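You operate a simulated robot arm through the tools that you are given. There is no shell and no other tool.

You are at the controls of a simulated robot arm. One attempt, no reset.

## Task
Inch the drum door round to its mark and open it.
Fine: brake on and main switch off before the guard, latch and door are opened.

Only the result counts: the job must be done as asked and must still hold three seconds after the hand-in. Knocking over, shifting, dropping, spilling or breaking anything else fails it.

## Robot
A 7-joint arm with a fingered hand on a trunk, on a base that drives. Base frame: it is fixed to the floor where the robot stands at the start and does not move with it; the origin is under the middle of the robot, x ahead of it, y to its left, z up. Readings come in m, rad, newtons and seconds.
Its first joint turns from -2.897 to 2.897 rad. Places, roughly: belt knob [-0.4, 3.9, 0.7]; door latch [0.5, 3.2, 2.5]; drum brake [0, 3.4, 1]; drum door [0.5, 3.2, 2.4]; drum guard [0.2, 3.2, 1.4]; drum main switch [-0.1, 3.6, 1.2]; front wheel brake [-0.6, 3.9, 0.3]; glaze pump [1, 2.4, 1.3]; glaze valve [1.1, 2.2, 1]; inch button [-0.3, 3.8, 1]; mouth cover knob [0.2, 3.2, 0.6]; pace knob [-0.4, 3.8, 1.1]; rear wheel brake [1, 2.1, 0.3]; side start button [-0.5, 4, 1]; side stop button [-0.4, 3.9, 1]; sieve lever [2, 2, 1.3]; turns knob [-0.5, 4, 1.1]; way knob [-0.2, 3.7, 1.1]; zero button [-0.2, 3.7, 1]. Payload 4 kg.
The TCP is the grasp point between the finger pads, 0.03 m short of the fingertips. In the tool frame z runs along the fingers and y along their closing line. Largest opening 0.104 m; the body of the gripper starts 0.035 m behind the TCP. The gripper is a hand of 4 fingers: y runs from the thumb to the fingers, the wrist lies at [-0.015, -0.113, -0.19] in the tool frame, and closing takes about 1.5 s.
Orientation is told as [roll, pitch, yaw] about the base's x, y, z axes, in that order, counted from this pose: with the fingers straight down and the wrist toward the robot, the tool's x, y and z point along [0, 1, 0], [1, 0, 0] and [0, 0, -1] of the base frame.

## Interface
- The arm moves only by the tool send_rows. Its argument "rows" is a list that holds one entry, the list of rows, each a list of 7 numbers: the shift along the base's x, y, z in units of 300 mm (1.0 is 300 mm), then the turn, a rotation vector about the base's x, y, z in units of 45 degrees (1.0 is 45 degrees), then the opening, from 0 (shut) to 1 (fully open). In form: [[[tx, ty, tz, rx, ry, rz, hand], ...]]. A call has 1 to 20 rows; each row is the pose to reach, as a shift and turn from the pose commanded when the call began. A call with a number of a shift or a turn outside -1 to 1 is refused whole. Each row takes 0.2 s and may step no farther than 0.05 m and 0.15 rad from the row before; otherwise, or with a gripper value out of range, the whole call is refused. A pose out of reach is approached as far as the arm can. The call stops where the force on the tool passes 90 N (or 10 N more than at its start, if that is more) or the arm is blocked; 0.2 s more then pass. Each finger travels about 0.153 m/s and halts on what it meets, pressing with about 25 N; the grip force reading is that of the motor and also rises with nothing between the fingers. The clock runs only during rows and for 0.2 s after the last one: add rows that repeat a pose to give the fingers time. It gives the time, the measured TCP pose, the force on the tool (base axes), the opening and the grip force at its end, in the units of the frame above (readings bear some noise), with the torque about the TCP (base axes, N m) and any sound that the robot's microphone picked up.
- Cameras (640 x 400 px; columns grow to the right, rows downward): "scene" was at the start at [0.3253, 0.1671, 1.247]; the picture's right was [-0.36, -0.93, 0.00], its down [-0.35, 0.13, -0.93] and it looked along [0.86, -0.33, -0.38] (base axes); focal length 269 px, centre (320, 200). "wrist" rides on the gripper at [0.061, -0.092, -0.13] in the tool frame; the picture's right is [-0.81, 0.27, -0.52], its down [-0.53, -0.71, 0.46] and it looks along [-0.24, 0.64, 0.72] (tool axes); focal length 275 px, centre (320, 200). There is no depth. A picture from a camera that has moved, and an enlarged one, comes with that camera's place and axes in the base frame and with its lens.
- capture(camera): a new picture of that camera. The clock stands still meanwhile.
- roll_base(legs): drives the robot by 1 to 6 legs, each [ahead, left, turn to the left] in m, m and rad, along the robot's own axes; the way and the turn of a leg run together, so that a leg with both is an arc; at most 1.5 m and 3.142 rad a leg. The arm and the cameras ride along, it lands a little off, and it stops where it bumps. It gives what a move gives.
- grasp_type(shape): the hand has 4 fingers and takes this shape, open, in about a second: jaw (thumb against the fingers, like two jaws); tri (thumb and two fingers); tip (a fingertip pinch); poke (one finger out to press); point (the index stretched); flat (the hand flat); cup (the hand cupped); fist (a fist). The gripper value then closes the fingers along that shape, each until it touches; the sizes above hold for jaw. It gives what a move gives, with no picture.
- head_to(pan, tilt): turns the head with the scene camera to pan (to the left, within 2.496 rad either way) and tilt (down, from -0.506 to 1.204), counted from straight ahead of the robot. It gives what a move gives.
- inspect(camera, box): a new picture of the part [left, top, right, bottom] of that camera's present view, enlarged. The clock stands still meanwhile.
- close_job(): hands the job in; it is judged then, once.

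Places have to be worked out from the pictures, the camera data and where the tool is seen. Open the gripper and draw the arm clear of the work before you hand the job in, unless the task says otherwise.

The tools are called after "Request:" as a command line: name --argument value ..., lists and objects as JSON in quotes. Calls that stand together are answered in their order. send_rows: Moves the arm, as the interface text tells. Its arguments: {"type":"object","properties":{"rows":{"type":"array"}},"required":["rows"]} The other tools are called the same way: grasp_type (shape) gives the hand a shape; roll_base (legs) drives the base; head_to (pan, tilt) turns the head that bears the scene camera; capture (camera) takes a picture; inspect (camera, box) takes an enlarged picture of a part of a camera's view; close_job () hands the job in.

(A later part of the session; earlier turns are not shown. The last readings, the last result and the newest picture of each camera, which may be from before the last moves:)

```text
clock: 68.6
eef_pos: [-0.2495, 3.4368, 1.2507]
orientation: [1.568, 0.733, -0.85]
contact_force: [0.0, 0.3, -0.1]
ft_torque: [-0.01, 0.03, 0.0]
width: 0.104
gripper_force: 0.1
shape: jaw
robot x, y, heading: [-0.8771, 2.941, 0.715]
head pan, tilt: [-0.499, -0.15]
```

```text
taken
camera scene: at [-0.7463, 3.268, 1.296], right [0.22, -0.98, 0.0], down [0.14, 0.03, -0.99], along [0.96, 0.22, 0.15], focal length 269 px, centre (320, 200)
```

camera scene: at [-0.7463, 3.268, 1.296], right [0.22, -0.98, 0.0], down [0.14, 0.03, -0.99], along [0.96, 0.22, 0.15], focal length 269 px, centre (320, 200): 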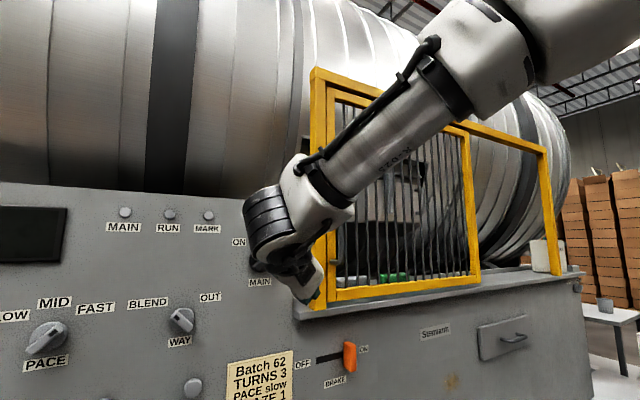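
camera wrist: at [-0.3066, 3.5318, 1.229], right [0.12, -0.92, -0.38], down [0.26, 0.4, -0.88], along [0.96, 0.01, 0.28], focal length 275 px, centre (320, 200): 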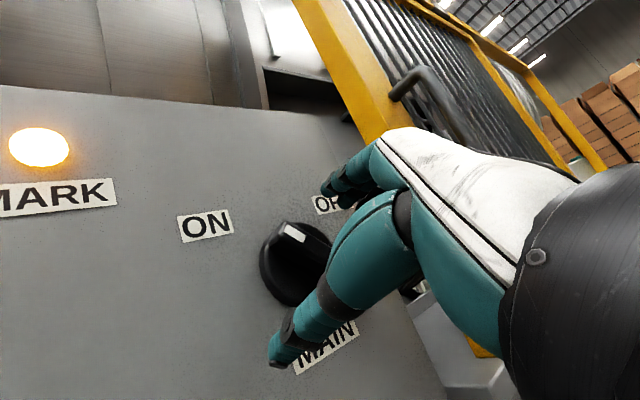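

MAIN points to OFF. Now the guard: a sliding panel with a D-handle at its left edge and free rail to the right. I zoom on the guard and the door behind it.

Request:
inspect --camera "scene" --box '[290, 60, 570, 320]'

Request:
capture --camera "wrist"

```text
1.54 times, centred on (430, 190) of scene
camera zoom: at [-0.7463, 3.268, 1.296], right [0.22, -0.98, 0.0], down [0.14, 0.03, -0.99], along [0.96, 0.22, 0.15], focal length 414 px, centre (151, 215)
```

zoom: 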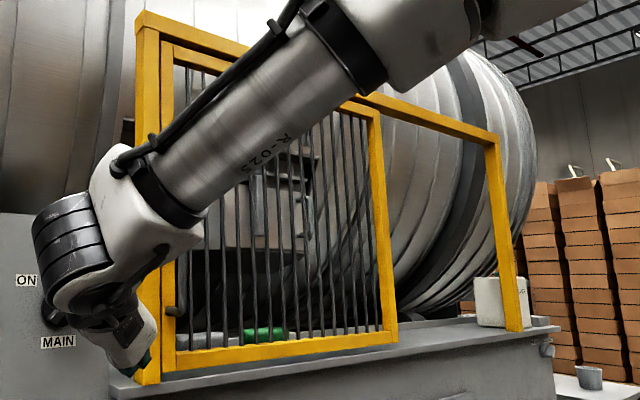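

```text
taken
camera wrist: at [-0.3647, 3.3707, 1.3582], right [-0.61, -0.09, -0.78], down [-0.24, 0.97, 0.08], along [0.75, 0.24, -0.61], focal length 275 px, centre (320, 200)
```

wrist: 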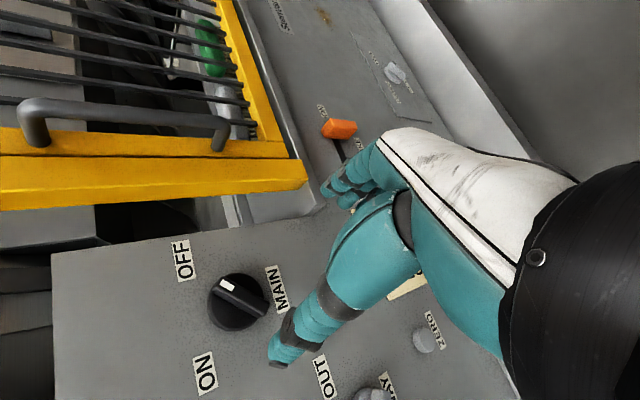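

I roll the hand back so its closing line is horizontal (for the vertical bar handle), retract slightly, then drive the base 0.55 m to the right to be centred on the guard.

Request:
send_rows --rows '[[[-0.02, -0.0176, 0, -0.125, -0.11, 0, 1], [-0.04, -0.0353, 0, -0.25, -0.2203, 0, 1], [-0.06, -0.0529, 0, -0.375, -0.3305, 0, 1], [-0.08, -0.0705, 0, -0.5, -0.4406, 0, 1], [-0.1, -0.0881, 0, -0.625, -0.5508, 0, 1], [-0.1, -0.0881, 0, -0.7, -0.6168, 0, 1]]]'

Request:
roll_base --legs '[[0, -0.5, 0]]'

Request:
head_to --pan 0.0 --tilt 0.0

Request:
capture --camera "scene"

Request:
capture --camera "wrist"

```text
clock: 70.0
eef_pos: [-0.2797, 3.4108, 1.25]
orientation: [1.57, 0.001, -0.849]
contact_force: [0.7, 0.9, 0.1]
ft_torque: [0.0, -0.03, 0.02]
width: 0.1038
gripper_force: 0.0
shape: jaw
robot x, y, heading: [-0.8746, 2.9414, 0.724]
head pan, tilt: [-0.499, -0.15]
```

```text
clock: 72.9
eef_pos: [0.0514, 3.0371, 1.2496]
orientation: [1.569, 0.002, -0.842]
contact_force: [0.2, -0.9, 0.7]
ft_torque: [0.03, -0.04, 0.01]
width: 0.1037
gripper_force: 0.0
shape: jaw
robot x, y, heading: [-0.543, 2.5652, 0.73]
head pan, tilt: [-0.499, -0.15]
```

```text
clock: 73.9
eef_pos: [0.0506, 3.0362, 1.25]
orientation: [1.567, 0.002, -0.843]
contact_force: [0.1, 0.5, -0.2]
ft_torque: [0.01, -0.02, 0.03]
width: 0.1038
gripper_force: 0.2
shape: jaw
robot x, y, heading: [-0.5441, 2.5623, 0.721]
head pan, tilt: [0.0, 0.0]
```

```text
taken
camera scene: at [-0.4307, 2.932, 1.2829], right [0.66, -0.75, 0.0], down [0.0, 0.0, -1.0], along [0.75, 0.66, 0.0], focal length 269 px, centre (320, 200)
```

scene: 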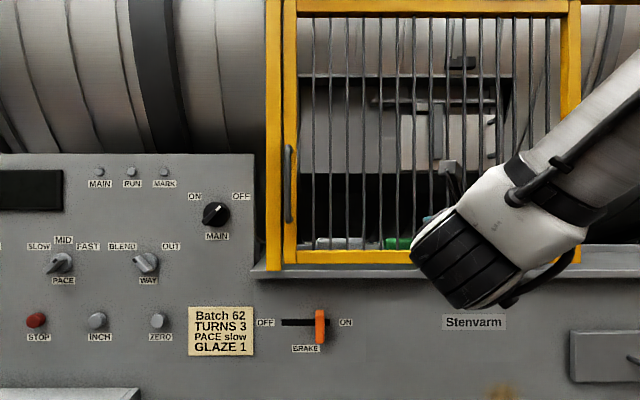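

```text
taken
camera wrist: at [-0.1074, 3.019, 1.3122], right [-0.2, -0.55, -0.81], down [-0.14, 0.84, -0.53], along [0.97, 0.0, -0.25], focal length 275 px, centre (320, 200)
```

wrist: 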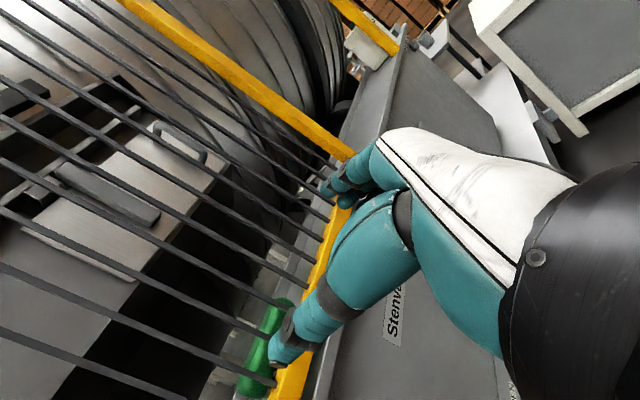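

From this view the handle bar is at about L≈2.555, z from 1.23 to 1.40. I move the hand left and up to stand in front of it.

Request:
send_rows --rows '[[[-0.08, 0.1005, 0.027, 0, 0, 0, 1], [-0.16, 0.2009, 0.054, 0, 0, 0, 1], [-0.24, 0.3014, 0.081, 0, 0, 0, 1], [-0.32, 0.4018, 0.1085, 0, 0, 0, 1], [-0.4, 0.5023, 0.1356, 0, 0, 0, 1], [-0.481, 0.6028, 0.1628, 0, 0, 0, 1], [-0.561, 0.7032, 0.19, 0, 0, 0, 1], [-0.641, 0.8037, 0.217, 0, 0, 0, 1], [-0.641, 0.8037, 0.217, 0, 0, 0, 1]]]'

Request:
capture --camera "scene"

Request:
capture --camera "wrist"

```text
clock: 75.9
eef_pos: [-0.1418, 3.2785, 1.3141]
orientation: [1.57, 0.0, -0.844]
contact_force: [1.2, -1.0, 0.0]
ft_torque: [0.03, -0.01, -0.02]
width: 0.1038
gripper_force: 0.0
shape: jaw
robot x, y, heading: [-0.5411, 2.5602, 0.727]
head pan, tilt: [0.0, 0.0]
```

```text
taken
camera scene: at [-0.4309, 2.9321, 1.2829], right [0.66, -0.75, 0.0], down [0.0, 0.0, -1.0], along [0.75, 0.66, 0.0], focal length 269 px, centre (320, 200)
```

scene: 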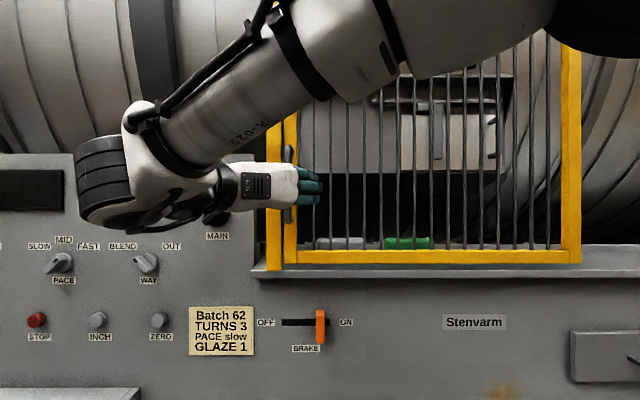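

```text
taken
camera wrist: at [-0.3001, 3.2604, 1.3776], right [-0.2, -0.55, -0.81], down [-0.14, 0.84, -0.53], along [0.97, 0.0, -0.25], focal length 275 px, centre (320, 200)
```

wrist: 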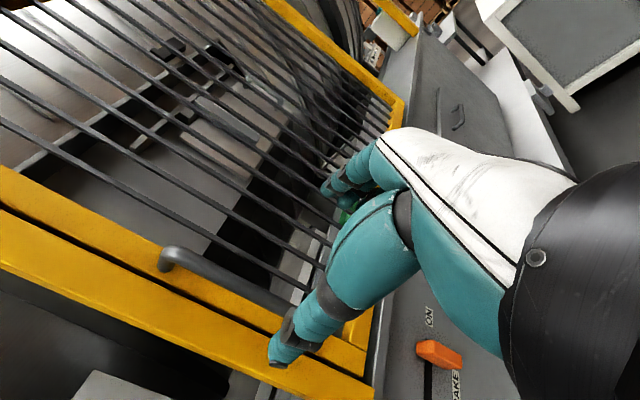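

The bar triangulates to L≈2.556, F≈2.215, in line with the TCP. I narrow the opening to ~0.6 and advance 10 cm, then check.

Request:
send_rows --rows '[[[0.0625, 0.0551, 0, 0, 0, 0, 0.8], [0.125, 0.1102, 0, 0, 0, 0, 0.65], [0.1876, 0.1652, 0, 0, 0, 0, 0.6], [0.2502, 0.2203, 0, 0, 0, 0, 0.6], [0.2502, 0.2203, 0, 0, 0, 0, 0.6]]]'

Request:
capture --camera "wrist"

Request:
inspect --camera "scene" --box '[220, 120, 380, 260]'

```text
clock: 77.1
eef_pos: [-0.0669, 3.345, 1.3152]
orientation: [1.568, 0.002, -0.843]
contact_force: [-0.4, -0.5, 0.1]
ft_torque: [-0.02, -0.02, -0.01]
width: 0.0627
gripper_force: 0.0
shape: jaw
robot x, y, heading: [-0.5455, 2.5649, 0.724]
head pan, tilt: [0.0, 0.0]
```

```text
taken
camera wrist: at [-0.2245, 3.3267, 1.3779], right [-0.2, -0.55, -0.81], down [-0.14, 0.84, -0.53], along [0.97, 0.0, -0.25], focal length 275 px, centre (320, 200)
```

wrist: 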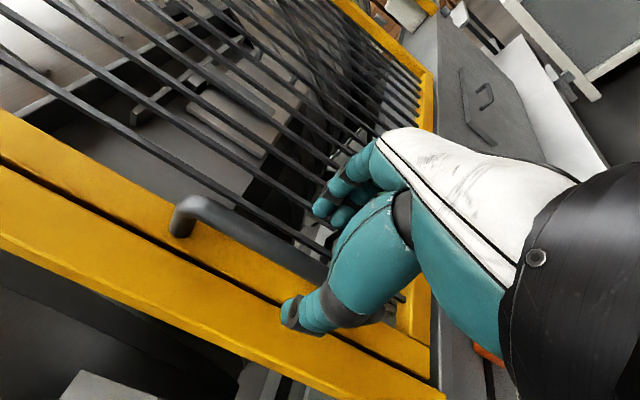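

```text
2.86 times, centred on (300, 190) of scene
camera zoom: at [-0.4308, 2.9321, 1.2829], right [0.66, -0.75, 0.0], down [0.0, 0.0, -1.0], along [0.75, 0.66, 0.0], focal length 769 px, centre (377, 229)
```

zoom: 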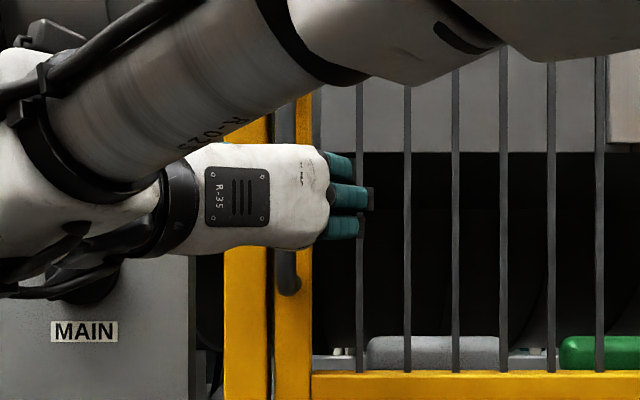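

The thumb is left and fingers right of the bar. I advance 4 cm more in 1 cm steps.

Request:
send_rows --rows '[[[0.025, 0.022, 0, 0, 0, 0, 0.6], [0.05, 0.0441, 0, 0, 0, 0, 0.6], [0.075, 0.0661, 0, 0, 0, 0, 0.6], [0.1, 0.0881, 0, 0, 0, 0, 0.6]]]'

Request:
capture --camera "wrist"

```text
clock: 78.1
eef_pos: [-0.0366, 3.3702, 1.3143]
orientation: [1.569, 0.001, -0.842]
contact_force: [-0.3, 0.0, -0.3]
ft_torque: [0.01, 0.01, 0.0]
width: 0.063
gripper_force: 0.0
shape: jaw
robot x, y, heading: [-0.5476, 2.5612, 0.723]
head pan, tilt: [0.0, 0.0]
```

```text
taken
camera wrist: at [-0.195, 3.3527, 1.3771], right [-0.21, -0.55, -0.81], down [-0.14, 0.83, -0.53], along [0.97, 0.0, -0.25], focal length 275 px, centre (320, 200)
```

wrist: 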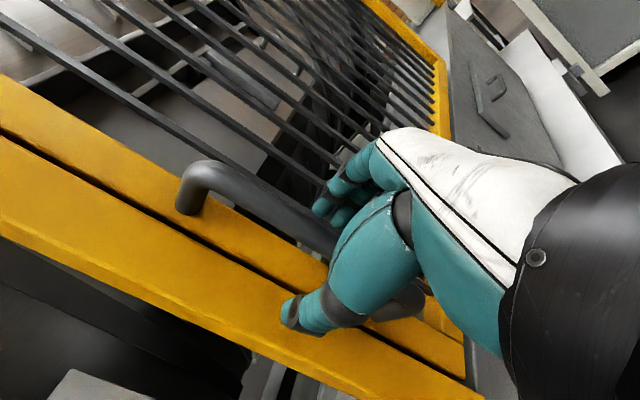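

The bar sits between thumb and fingers. I close the hand on it.

Request:
send_rows --rows '[[[0, 0, 0, 0, 0, 0, 0.3], [0, 0, 0, 0, 0, 0, 0], [0, 0, 0, 0, 0, 0, 0], [0, 0, 0, 0, 0, 0, 0]]]'

Request:
capture --camera "wrist"

Request:
inspect --camera "scene" --box '[220, 120, 380, 260]'

```text
clock: 79.1
eef_pos: [-0.0382, 3.3714, 1.3138]
orientation: [1.569, 0.0, -0.843]
contact_force: [1.1, 7.9, 1.3]
ft_torque: [0.04, 0.03, -0.01]
width: 0.0
gripper_force: 24.8
shape: jaw
robot x, y, heading: [-0.5417, 2.5613, 0.729]
head pan, tilt: [0.0, 0.0]
```

```text
taken
camera wrist: at [-0.1955, 3.3531, 1.377], right [-0.2, -0.55, -0.81], down [-0.14, 0.83, -0.53], along [0.97, 0.0, -0.25], focal length 275 px, centre (320, 200)
```

wrist: 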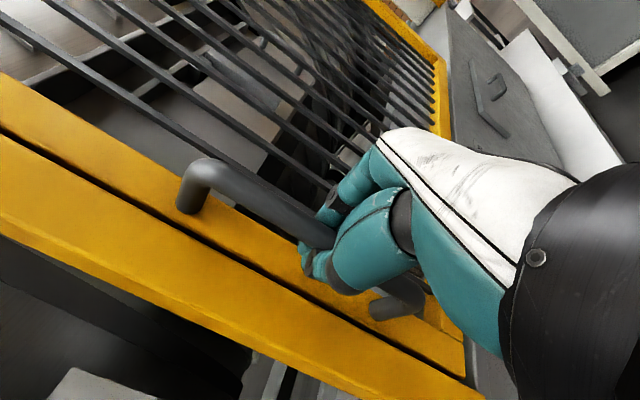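

```text
2.86 times, centred on (300, 190) of scene
camera zoom: at [-0.4308, 2.9326, 1.2828], right [0.66, -0.75, 0.0], down [0.0, 0.0, -1.0], along [0.75, 0.66, 0.0], focal length 769 px, centre (377, 229)
```

zoom: 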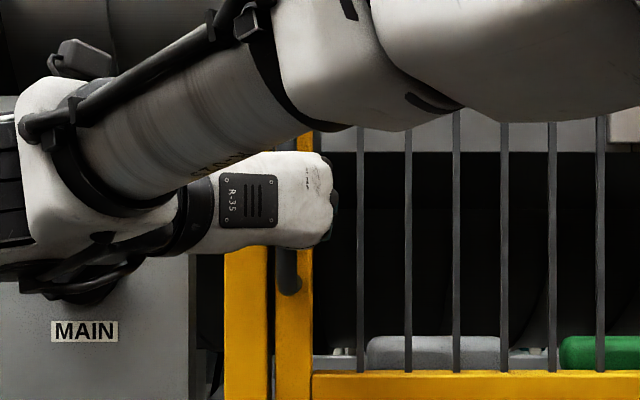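

The handle is gripped. I test-slide the guard 6 cm to the right.

Request:
send_rows --rows '[[[0.022, -0.025, 0, 0, 0, 0, 0], [0.0441, -0.05, 0, 0, 0, 0, 0], [0.0661, -0.075, 0, 0, 0, 0, 0], [0.0881, -0.1, 0, 0, 0, 0, 0], [0.1102, -0.1251, 0, 0, 0, 0, 0], [0.1322, -0.1501, 0, 0, 0, 0, 0]]]'

Request:
capture --camera "scene"

Request:
capture --camera "wrist"

```text
clock: 80.5
eef_pos: [0.004, 3.3263, 1.315]
orientation: [1.568, 0.003, -0.843]
contact_force: [1.1, 4.9, -0.1]
ft_torque: [0.09, 0.02, -0.02]
width: 0.0001
gripper_force: 25.5
shape: jaw
robot x, y, heading: [-0.544, 2.5624, 0.73]
head pan, tilt: [0.0, 0.0]
```

```text
taken
camera scene: at [-0.4308, 2.9324, 1.2828], right [0.66, -0.75, 0.0], down [0.0, 0.0, -1.0], along [0.75, 0.66, 0.0], focal length 269 px, centre (320, 200)
```

scene: 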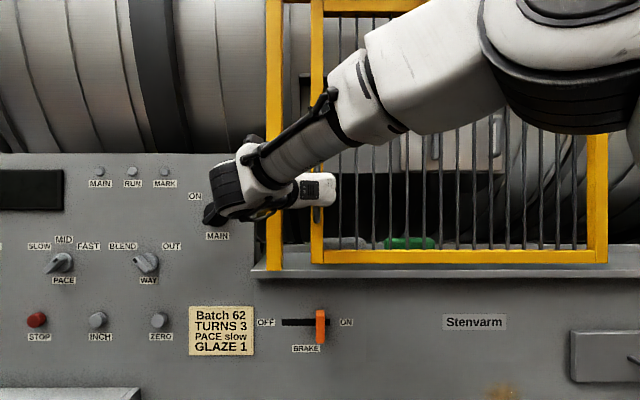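

```text
taken
camera wrist: at [-0.1543, 3.3075, 1.3773], right [-0.21, -0.55, -0.81], down [-0.14, 0.84, -0.53], along [0.97, 0.0, -0.25], focal length 275 px, centre (320, 200)
```

wrist: 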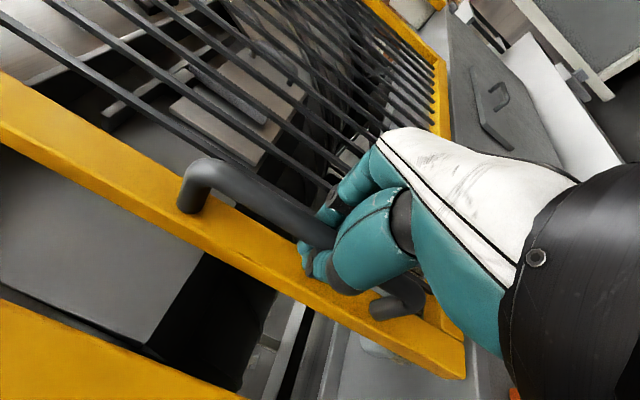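

The guard slides freely. I continue 0.3 m to the right.

Request:
send_rows --rows '[[[0.0551, -0.0625, 0, 0, 0, 0, 0], [0.1102, -0.1251, 0, 0, 0, 0, 0], [0.1652, -0.1876, 0, 0, 0, 0, 0], [0.2203, -0.2502, 0, 0, 0, 0, 0], [0.2754, -0.3127, 0, 0, 0, 0, 0], [0.3305, -0.3753, 0, 0, 0, 0, 0], [0.3855, -0.4378, 0, 0, 0, 0, 0], [0.4406, -0.5003, 0, 0, 0, 0, 0], [0.4957, -0.5629, 0, 0, 0, 0, 0], [0.5508, -0.6254, 0, 0, 0, 0, 0], [0.6058, -0.688, 0, 0, 0, 0, 0], [0.6609, -0.7505, 0, 0, 0, 0, 0]]]'

Request:
capture --camera "scene"

Request:
capture --camera "wrist"

```text
clock: 83.1
eef_pos: [0.2042, 3.0993, 1.3137]
orientation: [1.57, 0.002, -0.846]
contact_force: [15.0, 11.0, 1.6]
ft_torque: [-0.04, -0.04, -0.06]
width: 0.0001
gripper_force: 24.9
shape: jaw
robot x, y, heading: [-0.5413, 2.5616, 0.723]
head pan, tilt: [0.0, 0.0]
```

```text
taken
camera scene: at [-0.4301, 2.9327, 1.2826], right [0.66, -0.75, 0.0], down [0.0, 0.0, -1.0], along [0.75, 0.66, 0.0], focal length 269 px, centre (320, 200)
```

scene: 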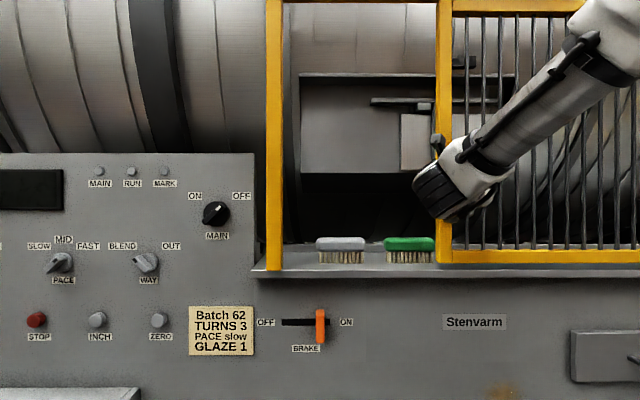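

```text
taken
camera wrist: at [0.0455, 3.082, 1.377], right [-0.21, -0.55, -0.81], down [-0.13, 0.84, -0.53], along [0.97, 0.0, -0.25], focal length 275 px, centre (320, 200)
```

wrist: 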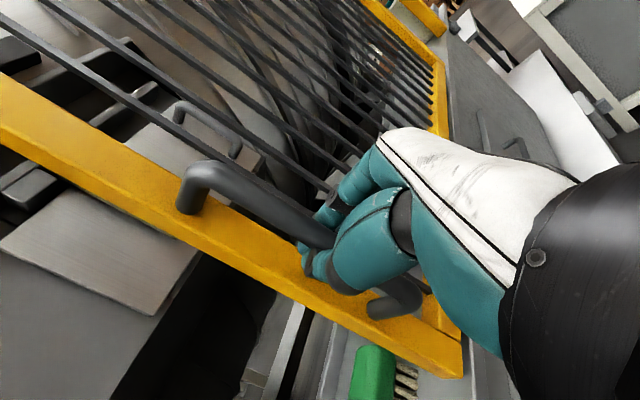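

The opening is half clear. A small forward force shows the rail is rotated ~0.006 rad from my axis; I correct that and slide another 0.3 m.

Request:
send_rows --rows '[[[0.0605, -0.0578, 0, 0, 0, 0, 0], [0.1159, -0.12, 0, 0, 0, 0, 0], [0.1714, -0.1822, 0, 0, 0, 0, 0], [0.2268, -0.2444, 0, 0, 0, 0, 0], [0.2823, -0.3066, 0, 0, 0, 0, 0], [0.3377, -0.3689, 0, 0, 0, 0, 0], [0.3932, -0.4311, 0, 0, 0, 0, 0], [0.4486, -0.4933, 0, 0, 0, 0, 0], [0.5041, -0.5555, 0, 0, 0, 0, 0], [0.5595, -0.6177, 0, 0, 0, 0, 0], [0.615, -0.6799, 0, 0, 0, 0, 0], [0.6704, -0.7421, 0, 0, 0, 0, 0]]]'

Request:
capture --camera "scene"

Request:
capture --camera "wrist"

```text
clock: 85.7
eef_pos: [0.3972, 2.8847, 1.315]
orientation: [1.568, -0.001, -0.834]
contact_force: [-39.5, 26.2, 1.7]
ft_torque: [0.06, 0.06, 0.29]
width: 0.0079
gripper_force: 24.7
shape: jaw
robot x, y, heading: [-0.5417, 2.5636, 0.731]
head pan, tilt: [0.0, 0.0]
```

```text
taken
camera scene: at [-0.4341, 2.9339, 1.2826], right [0.67, -0.75, 0.0], down [0.0, 0.0, -1.0], along [0.75, 0.67, 0.0], focal length 269 px, centre (320, 200)
```

scene: 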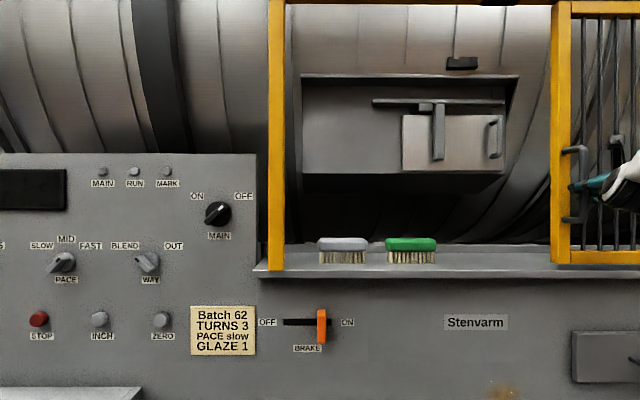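

```text
taken
camera wrist: at [0.2398, 2.8655, 1.3778], right [-0.2, -0.55, -0.81], down [-0.14, 0.83, -0.53], along [0.97, 0.01, -0.24], focal length 275 px, centre (320, 200)
```

wrist: 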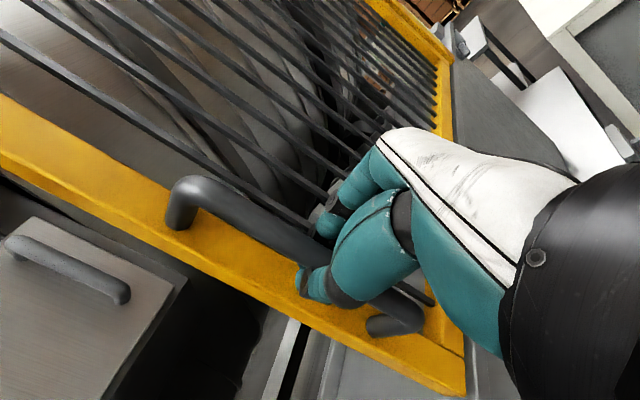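

The guard has hit its right-hand stop (~46 N leftward) — fully open. I relax 1 cm, open the hand, and back off.

Request:
send_rows --rows '[[[-0.022, 0.025, 0, 0, 0, 0, 0], [-0.033, 0.0375, 0, 0, 0, 0, 0.3], [-0.033, 0.0375, 0, 0, 0, 0, 0.7], [-0.033, 0.0375, 0, 0, 0, 0, 1], [-0.033, 0.0375, 0, 0, 0, 0, 1], [-0.083, -0.0066, 0, 0, 0, 0, 1], [-0.183, -0.0947, 0, 0, 0, 0, 1], [-0.283, -0.1828, 0, 0, 0, 0, 1], [-0.383, -0.271, 0, 0, 0, 0, 1]]]'

Request:
inspect --camera "scene" --box '[280, 40, 560, 280]'

Request:
capture --camera "scene"

```text
clock: 87.7
eef_pos: [0.289, 2.7978, 1.3138]
orientation: [1.567, 0.001, -0.844]
contact_force: [0.5, 0.9, -0.8]
ft_torque: [0.03, -0.04, 0.01]
width: 0.1039
gripper_force: 0.0
shape: jaw
robot x, y, heading: [-0.5474, 2.5587, 0.726]
head pan, tilt: [0.0, 0.0]
```

```text
1.67 times, centred on (420, 160) of scene
camera zoom: at [-0.4305, 2.9323, 1.2828], right [0.66, -0.75, 0.0], down [0.0, 0.0, -1.0], along [0.75, 0.66, 0.0], focal length 449 px, centre (153, 267)
```

zoom: 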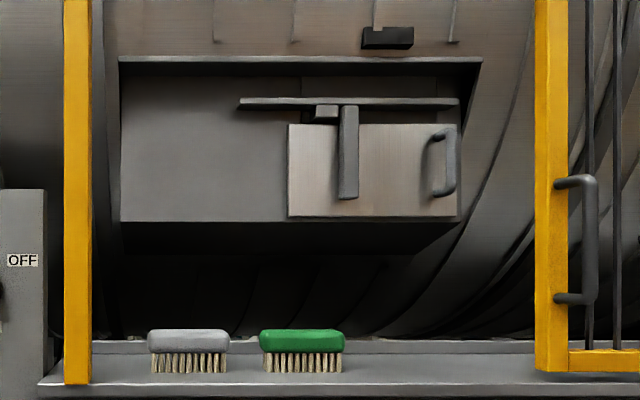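

```text
taken
camera scene: at [-0.4305, 2.9323, 1.2828], right [0.66, -0.75, 0.0], down [0.0, 0.0, -1.0], along [0.75, 0.66, 0.0], focal length 269 px, centre (320, 200)
```

scene: 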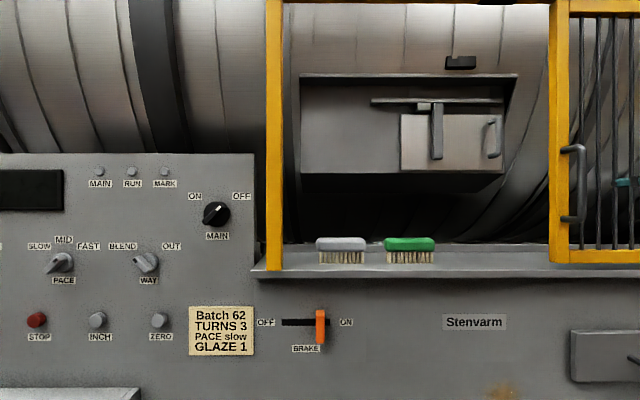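

Guard open. Behind it: a hatch door with a D-handle at right, a T-shaped latch lever, and a bar above. Two brushes stand on the ledge—must not be touched. I zoom in further on the latch.

Request:
inspect --camera "scene" --box '[365, 85, 515, 185]'

Request:
capture --camera "wrist"

```text
4.00 times, centred on (440, 135) of scene
camera zoom: at [-0.4305, 2.9323, 1.2828], right [0.66, -0.75, 0.0], down [0.0, 0.0, -1.0], along [0.75, 0.66, 0.0], focal length 1077 px, centre (-160, 460)
```

zoom: 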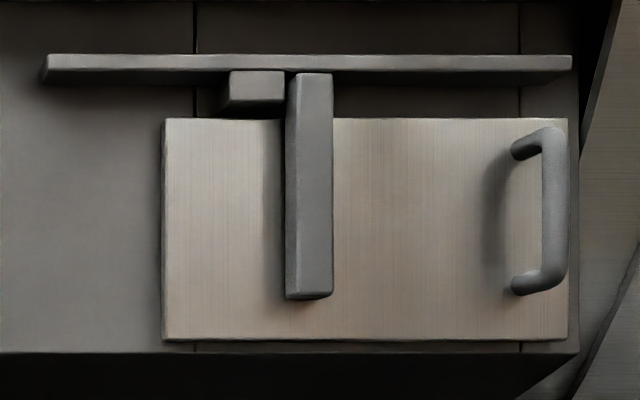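

```text
taken
camera wrist: at [0.1303, 2.7794, 1.3759], right [-0.21, -0.55, -0.81], down [-0.14, 0.84, -0.53], along [0.97, 0.0, -0.25], focal length 275 px, centre (320, 200)
```

wrist: 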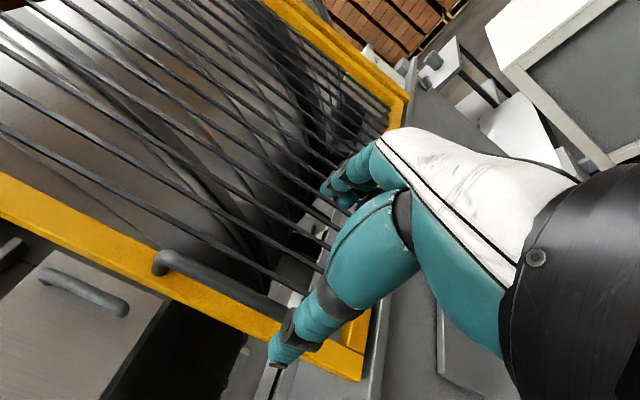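

Triangulation puts the door plate at F≈2.5 (L 1.89–2.22, z 1.38–1.56), its D-handle at L≈1.934, z≈1.42–1.53, F≈2.45, and the latch lever at L≈2.126, z≈1.41–1.58. The gray backing is twice the door's width, so the door likely slides left. I raise and shift the hand left into the opening's line for a close look.

Request:
send_rows --rows '[[[0, 0, 0.13, 0, 0, 0, 1], [0, 0, 0.26, 0, 0, 0, 1], [0, 0, 0.39, 0, 0, 0, 1], [0, 0, 0.52, 0, 0, 0, 1], [0, 0, 0.65, 0, 0, 0, 1], [-0.1, 0.1135, 0.65, 0, 0, 0, 1], [-0.2, 0.227, 0.65, 0, 0, 0, 1], [-0.3, 0.3405, 0.65, 0, 0, 0, 1], [-0.4, 0.454, 0.65, 0, 0, 0, 1], [-0.5, 0.5675, 0.65, 0, 0, 0, 1], [-0.6, 0.681, 0.65, 0, 0, 0, 1], [-0.7, 0.7945, 0.65, 0, 0, 0, 1], [-0.8, 0.908, 0.65, 0, 0, 0, 1]]]'

Request:
capture --camera "scene"

Request:
capture --camera "wrist"

```text
clock: 90.5
eef_pos: [0.0489, 3.068, 1.5103]
orientation: [1.571, 0.001, -0.846]
contact_force: [0.4, -0.1, -0.6]
ft_torque: [0.01, -0.01, 0.05]
width: 0.1039
gripper_force: 0.1
shape: jaw
robot x, y, heading: [-0.5446, 2.562, 0.731]
head pan, tilt: [0.0, 0.0]
```

```text
taken
camera scene: at [-0.4306, 2.9317, 1.283], right [0.66, -0.75, 0.0], down [0.0, 0.0, -1.0], along [0.75, 0.66, 0.0], focal length 269 px, centre (320, 200)
```

scene: 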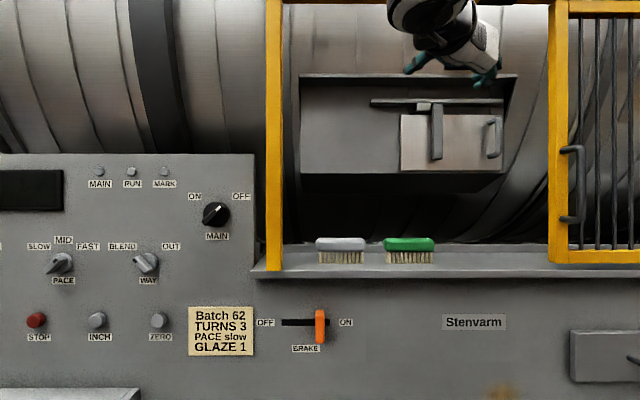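

```text
taken
camera wrist: at [-0.1106, 3.0504, 1.5722], right [-0.21, -0.55, -0.81], down [-0.13, 0.84, -0.53], along [0.97, 0.0, -0.25], focal length 275 px, centre (320, 200)
```

wrist: 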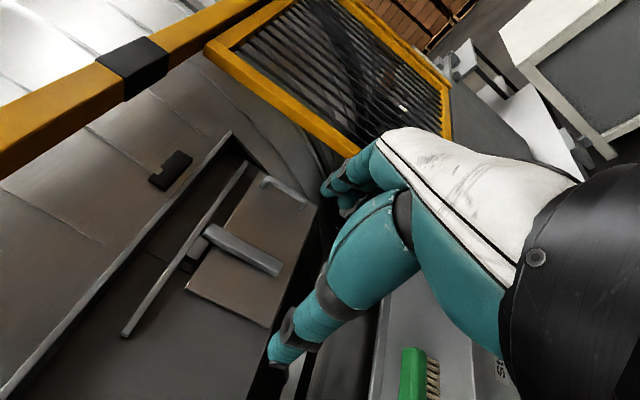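

I zoom the wrist view on the latch and door.

Request:
inspect --camera "wrist" --box '[110, 110, 350, 350]'

```text
1.67 times, centred on (230, 230) of wrist
camera zoom: at [-0.1106, 3.0504, 1.5722], right [-0.21, -0.55, -0.81], down [-0.13, 0.84, -0.53], along [0.97, 0.0, -0.25], focal length 459 px, centre (470, 150)
```

zoom: 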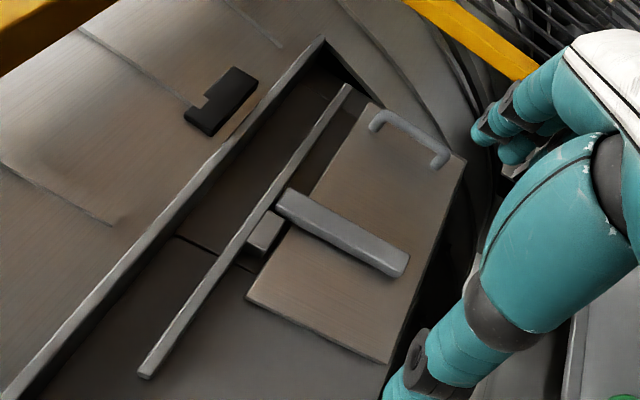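

The geometry of the latch is still ambiguous. Before moving in, I look up to see where my forearm is relative to the guard's top rail.

Request:
head_to --pan 0.0 --tilt -0.4

Request:
capture --camera "scene"

```text
clock: 91.3
eef_pos: [0.0481, 3.0696, 1.5091]
orientation: [1.57, 0.002, -0.842]
contact_force: [-0.2, 1.1, 0.3]
ft_torque: [0.0, 0.01, 0.03]
width: 0.1037
gripper_force: 0.1
shape: jaw
robot x, y, heading: [-0.5422, 2.5614, 0.726]
head pan, tilt: [0.0, -0.4]
```

```text
taken
camera scene: at [-0.4434, 2.9209, 1.3159], right [0.66, -0.75, 0.0], down [0.29, 0.26, -0.92], along [0.69, 0.61, 0.39], focal length 269 px, centre (320, 200)
```

scene: 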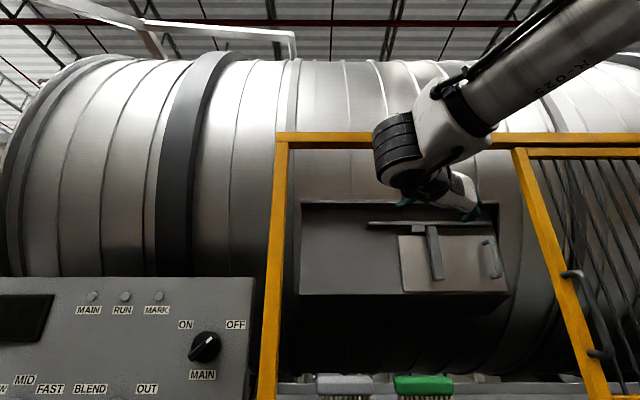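

Another perspective of the latch; I zoom in here.

Request:
inspect --camera "scene" --box '[355, 190, 525, 310]'

```text
3.33 times, centred on (440, 250) of scene
camera zoom: at [-0.4434, 2.9209, 1.3159], right [0.66, -0.75, 0.0], down [0.29, 0.26, -0.92], along [0.69, 0.61, 0.39], focal length 898 px, centre (-80, 33)
```

zoom: 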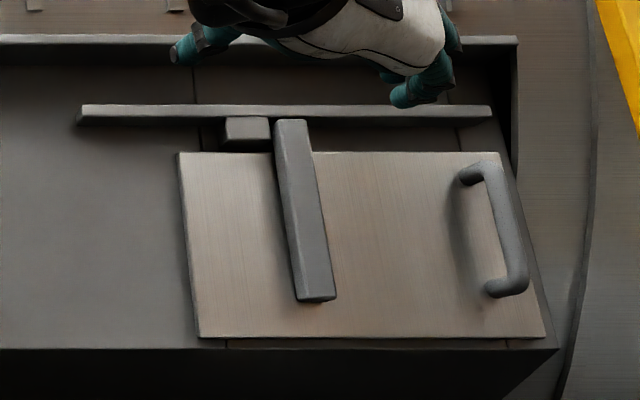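

The door plate is vertical at F≈2.503. I zoom the wrist camera tightly on the latch to judge its standoff and pivot.

Request:
inspect --camera "wrist" --box '[180, 150, 340, 300]'

```text
2.67 times, centred on (260, 225) of wrist
camera zoom: at [-0.1105, 3.0507, 1.5718], right [-0.2, -0.55, -0.81], down [-0.14, 0.84, -0.53], along [0.97, 0.0, -0.25], focal length 734 px, centre (480, 133)
```

zoom: 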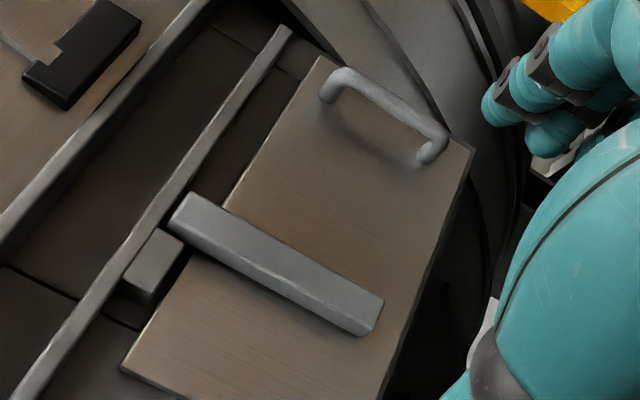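

Analysis: the small block (z≈1.565–1.595, L≈2.132–2.178) is a keeper on the frame; the lever (L≈2.112, z 1.417–1.593, front F≈2.483) sits on the door and blocks leftward sliding, so it should turn clockwise: top right, bottom left. I roll the hand back to fingers-up orientation and take the poke shape.

Request:
send_rows --rows '[[[0, 0, 0, -0.125, -0.11, 0, 1], [0, 0, 0, -0.25, -0.2203, 0, 1], [0, 0, 0, -0.375, -0.3305, 0, 1], [0, 0, 0, -0.5, -0.4406, 0, 1], [0, 0, 0, -0.625, -0.5508, 0, 1], [0, 0, 0, -0.7505, -0.6609, 0, 1]]]'

Request:
send_rows --rows '[[[0, 0, 0, -0.125, -0.11, 0, 1], [0, 0, 0, -0.25, -0.2203, 0, 1], [0, 0, 0, -0.375, -0.3305, 0, 1], [0, 0, 0, -0.5, -0.4406, 0, 1], [0, 0, 0, -0.625, -0.5508, 0, 1], [0, 0, 0, -0.7505, -0.6609, 0, 1]]]'

Request:
grasp_type --shape "poke"

Request:
capture --camera "scene"

```text
clock: 92.7
eef_pos: [0.0477, 3.0683, 1.5094]
orientation: [1.564, -0.787, -0.842]
contact_force: [-0.2, 0.4, 0.1]
ft_torque: [0.03, -0.01, -0.03]
width: 0.1041
gripper_force: 0.1
shape: jaw
robot x, y, heading: [-0.5452, 2.5636, 0.721]
head pan, tilt: [0.0, -0.4]
```

```text
clock: 94.1
eef_pos: [0.0473, 3.0694, 1.51]
orientation: [-0.178, -1.564, 0.897]
contact_force: [-0.2, 0.1, -0.3]
ft_torque: [-0.04, -0.03, -0.03]
width: 0.104
gripper_force: 0.0
shape: jaw
robot x, y, heading: [-0.5452, 2.5628, 0.727]
head pan, tilt: [0.0, -0.4]
```

```text
clock: 95.0
eef_pos: [0.047, 3.0691, 1.5095]
orientation: [0.304, -1.564, 0.415]
contact_force: [0.2, 0.6, 0.3]
ft_torque: [-0.01, 0.0, -0.04]
width: 0.0
gripper_force: 0.0
shape: poke
robot x, y, heading: [-0.5418, 2.5632, 0.729]
head pan, tilt: [0.0, -0.4]
```

```text
taken
camera scene: at [-0.4433, 2.9209, 1.3159], right [0.66, -0.75, 0.0], down [0.29, 0.26, -0.92], along [0.69, 0.61, 0.39], focal length 269 px, centre (320, 200)
```

scene: 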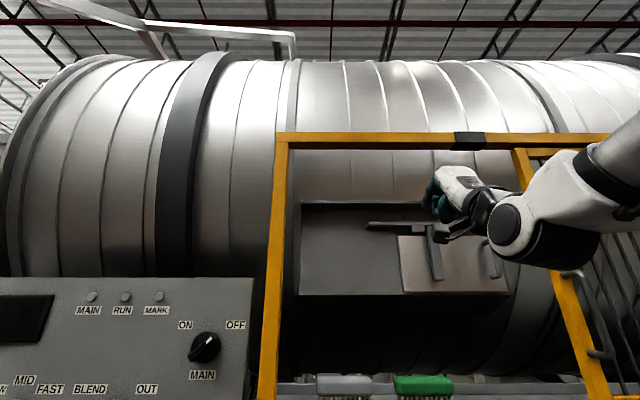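

With this roll the forearm comes from the right, across the open guard — bad. The roll +90° pose keeps the wrist left and forearm high, so I return to jaw with that roll.

Request:
grasp_type --shape "jaw"

Request:
send_rows --rows '[[[0, 0, 0, 0.125, 0.11, 0, 1], [0, 0, 0, 0.25, 0.2203, 0, 1], [0, 0, 0, 0.375, 0.3305, 0, 1], [0, 0, 0, 0.5, 0.4406, 0, 1], [0, 0, 0, 0.625, 0.5508, 0, 1], [0, 0, 0, 0.7505, 0.6609, 0, 1]]]'

Request:
send_rows --rows '[[[0, 0, 0, 0.125, 0.11, 0, 1], [0, 0, 0, 0.25, 0.2203, 0, 1], [0, 0, 0, 0.375, 0.3305, 0, 1], [0, 0, 0, 0.5, 0.4406, 0, 1], [0, 0, 0, 0.625, 0.5508, 0, 1], [0, 0, 0, 0.7505, 0.6609, 0, 1]]]'

Request:
capture --camera "scene"

```text
clock: 95.9
eef_pos: [0.0473, 3.068, 1.5101]
orientation: [0.328, -1.564, 0.394]
contact_force: [-0.4, -1.2, 0.0]
ft_torque: [-0.01, -0.05, 0.01]
width: 0.1036
gripper_force: 0.1
shape: jaw
robot x, y, heading: [-0.5445, 2.5658, 0.727]
head pan, tilt: [0.0, -0.4]
```

```text
clock: 97.3
eef_pos: [0.0472, 3.0694, 1.5113]
orientation: [1.563, -0.78, -0.84]
contact_force: [0.2, 0.0, 0.2]
ft_torque: [0.01, 0.0, 0.02]
width: 0.1039
gripper_force: 0.0
shape: jaw
robot x, y, heading: [-0.5447, 2.5614, 0.728]
head pan, tilt: [0.0, -0.4]
```

```text
clock: 98.7
eef_pos: [0.0475, 3.0687, 1.5101]
orientation: [1.57, 0.004, -0.842]
contact_force: [-0.1, -0.5, -0.3]
ft_torque: [0.01, 0.02, 0.01]
width: 0.1039
gripper_force: 0.0
shape: jaw
robot x, y, heading: [-0.5453, 2.5662, 0.724]
head pan, tilt: [0.0, -0.4]
```

```text
taken
camera scene: at [-0.4433, 2.9209, 1.3159], right [0.66, -0.75, 0.0], down [0.29, 0.26, -0.92], along [0.69, 0.61, 0.39], focal length 269 px, centre (320, 200)
```

scene: 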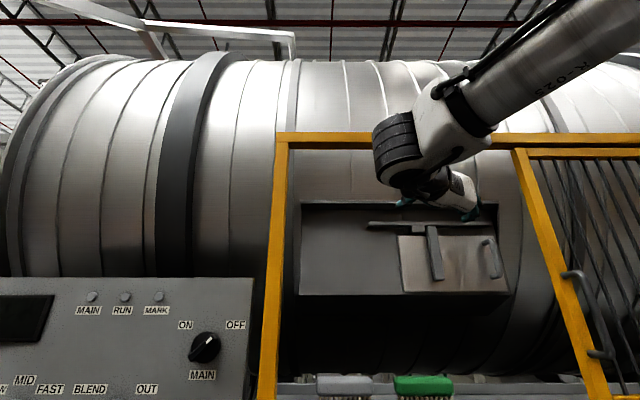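

The forearm comes from behind-right, clear of the guard. I drive forward 0.2 m so the latch and door are in comfortable reach, then look again.

Request:
roll_base --legs '[[0.2, 0, 0]]'

Request:
head_to --pan 0.0 --tilt -0.15

Request:
capture --camera "scene"

Request:
capture --camera "wrist"

```text
clock: 100.3
eef_pos: [0.1985, 3.2003, 1.5099]
orientation: [1.569, 0.002, -0.844]
contact_force: [0.6, -0.4, 0.7]
ft_torque: [-0.01, -0.02, -0.03]
width: 0.1036
gripper_force: 0.1
shape: jaw
robot x, y, heading: [-0.3942, 2.6924, 0.729]
head pan, tilt: [0.0, -0.4]
```

```text
clock: 101.1
eef_pos: [0.1975, 3.201, 1.5106]
orientation: [1.568, 0.002, -0.845]
contact_force: [0.4, 0.6, 0.5]
ft_torque: [0.01, -0.03, 0.01]
width: 0.1039
gripper_force: 0.0
shape: jaw
robot x, y, heading: [-0.3899, 2.6964, 0.725]
head pan, tilt: [0.0, -0.15]
```

```text
taken
camera scene: at [-0.2841, 3.0613, 1.2961], right [0.66, -0.75, 0.0], down [0.11, 0.1, -0.99], along [0.74, 0.66, 0.15], focal length 269 px, centre (320, 200)
```

scene: 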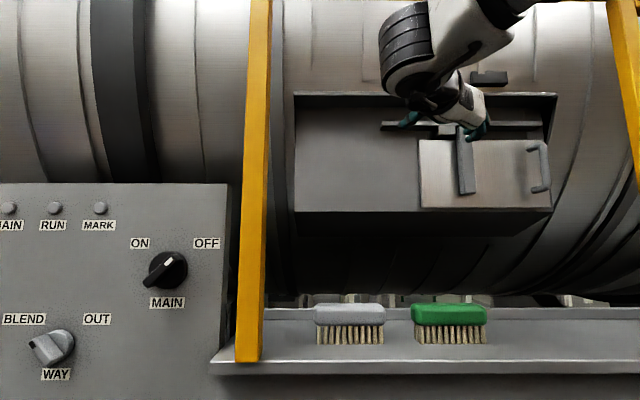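

```text
taken
camera wrist: at [0.0401, 3.1827, 1.5724], right [-0.21, -0.55, -0.81], down [-0.13, 0.84, -0.53], along [0.97, 0.0, -0.25], focal length 275 px, centre (320, 200)
```

wrist: 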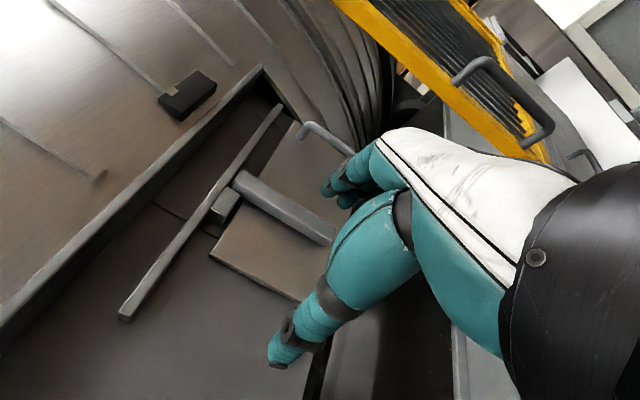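

The wrist camera is closer now; I zoom in on the latch again.

Request:
inspect --camera "wrist" --box '[170, 110, 350, 260]'

Request:
inspect --camera "scene" --box '[370, 80, 570, 230]'

```text
2.67 times, centred on (260, 185) of wrist
camera zoom: at [0.0401, 3.1827, 1.5724], right [-0.21, -0.55, -0.81], down [-0.13, 0.84, -0.53], along [0.97, 0.0, -0.25], focal length 734 px, centre (480, 240)
```

zoom: 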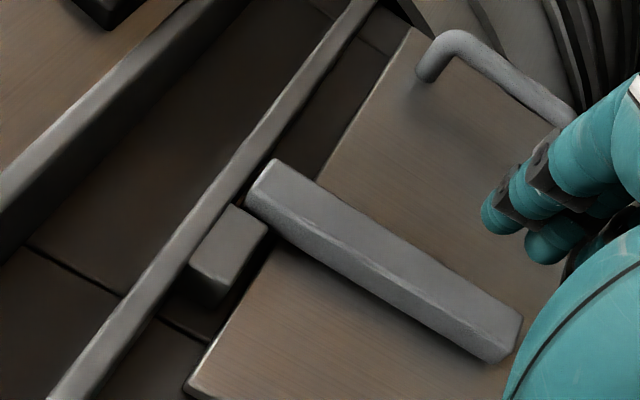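

```text
2.67 times, centred on (470, 155) of scene
camera zoom: at [-0.2841, 3.0613, 1.2961], right [0.66, -0.75, 0.0], down [0.11, 0.1, -0.99], along [0.74, 0.66, 0.15], focal length 718 px, centre (-80, 320)
```

zoom: 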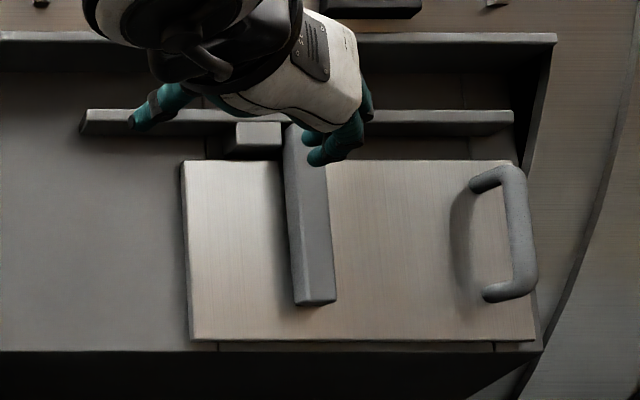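

Lever bottom is at z≈1.417. I move the open jaw to straddle its lower end (TCP L≈2.125, z≈1.445) and advance until the tips are just in front of it.

Request:
send_rows --rows '[[[0.081, -0.0919, -0.055, 0, 0, 0, 1], [0.162, -0.1839, -0.11, 0, 0, 0, 1], [0.243, -0.2758, -0.165, 0, 0, 0, 1], [0.324, -0.3677, -0.22, 0, 0, 0, 1], [0.409, -0.2928, -0.22, 0, 0, 0, 1], [0.494, -0.2179, -0.22, 0, 0, 0, 1], [0.5792, -0.143, -0.22, 0, 0, 0, 1], [0.6642, -0.0681, -0.22, 0, 0, 0, 1], [0.7243, -0.0152, -0.22, 0, 0, 0, 1], [0.7243, -0.0152, -0.22, 0, 0, 0, 1]]]'

Request:
capture --camera "scene"

Request:
capture --camera "wrist"

```text
clock: 103.3
eef_pos: [0.4161, 3.197, 1.4444]
orientation: [1.57, 0.002, -0.845]
contact_force: [-0.7, -0.8, -0.1]
ft_torque: [0.01, -0.05, 0.01]
width: 0.104
gripper_force: 0.1
shape: jaw
robot x, y, heading: [-0.395, 2.6948, 0.722]
head pan, tilt: [0.0, -0.15]
```

```text
taken
camera scene: at [-0.2841, 3.0612, 1.2961], right [0.66, -0.75, 0.0], down [0.11, 0.1, -0.99], along [0.74, 0.66, 0.15], focal length 269 px, centre (320, 200)
```

scene: 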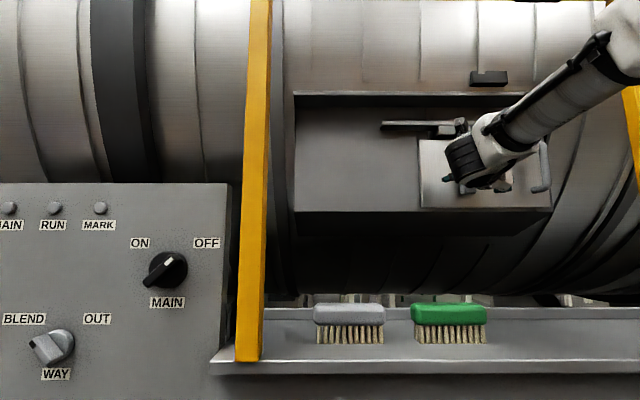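

```text
taken
camera wrist: at [0.2584, 3.1783, 1.5062], right [-0.21, -0.55, -0.81], down [-0.13, 0.84, -0.53], along [0.97, 0.0, -0.25], focal length 275 px, centre (320, 200)
```

wrist: 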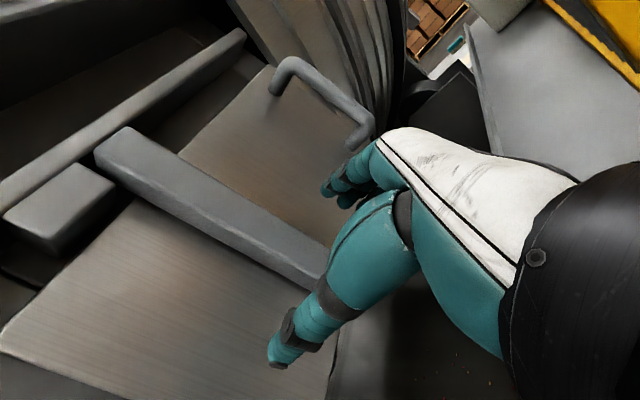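

The jaw straddles the lever's lower end. I advance 3.5 cm in small steps, watching for contact with the door.

Request:
send_rows --rows '[[[0.025, 0.022, 0, 0, 0, 0, 1], [0.05, 0.0441, 0, 0, 0, 0, 1], [0.0675, 0.0595, 0, 0, 0, 0, 1], [0.085, 0.0749, 0, 0, 0, 0, 1]]]'

Request:
capture --camera "wrist"

Request:
inspect --camera "scene" --box '[370, 80, 570, 230]'

```text
clock: 104.3
eef_pos: [0.4409, 3.2187, 1.4448]
orientation: [1.569, 0.001, -0.844]
contact_force: [0.0, 0.5, -0.6]
ft_torque: [0.01, 0.01, 0.0]
width: 0.1039
gripper_force: 0.0
shape: jaw
robot x, y, heading: [-0.3879, 2.6935, 0.724]
head pan, tilt: [0.0, -0.15]
```

```text
taken
camera wrist: at [0.283, 3.2009, 1.507], right [-0.21, -0.55, -0.81], down [-0.13, 0.84, -0.53], along [0.97, 0.0, -0.25], focal length 275 px, centre (320, 200)
```

wrist: 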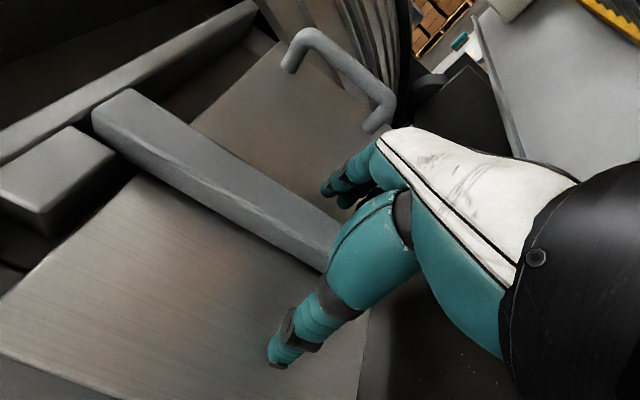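

```text
2.67 times, centred on (470, 155) of scene
camera zoom: at [-0.2841, 3.0613, 1.2961], right [0.66, -0.75, 0.0], down [0.11, 0.1, -0.99], along [0.74, 0.66, 0.15], focal length 718 px, centre (-80, 320)
```

zoom: 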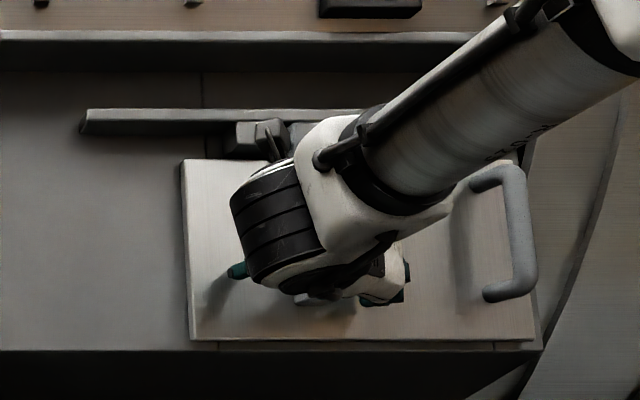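

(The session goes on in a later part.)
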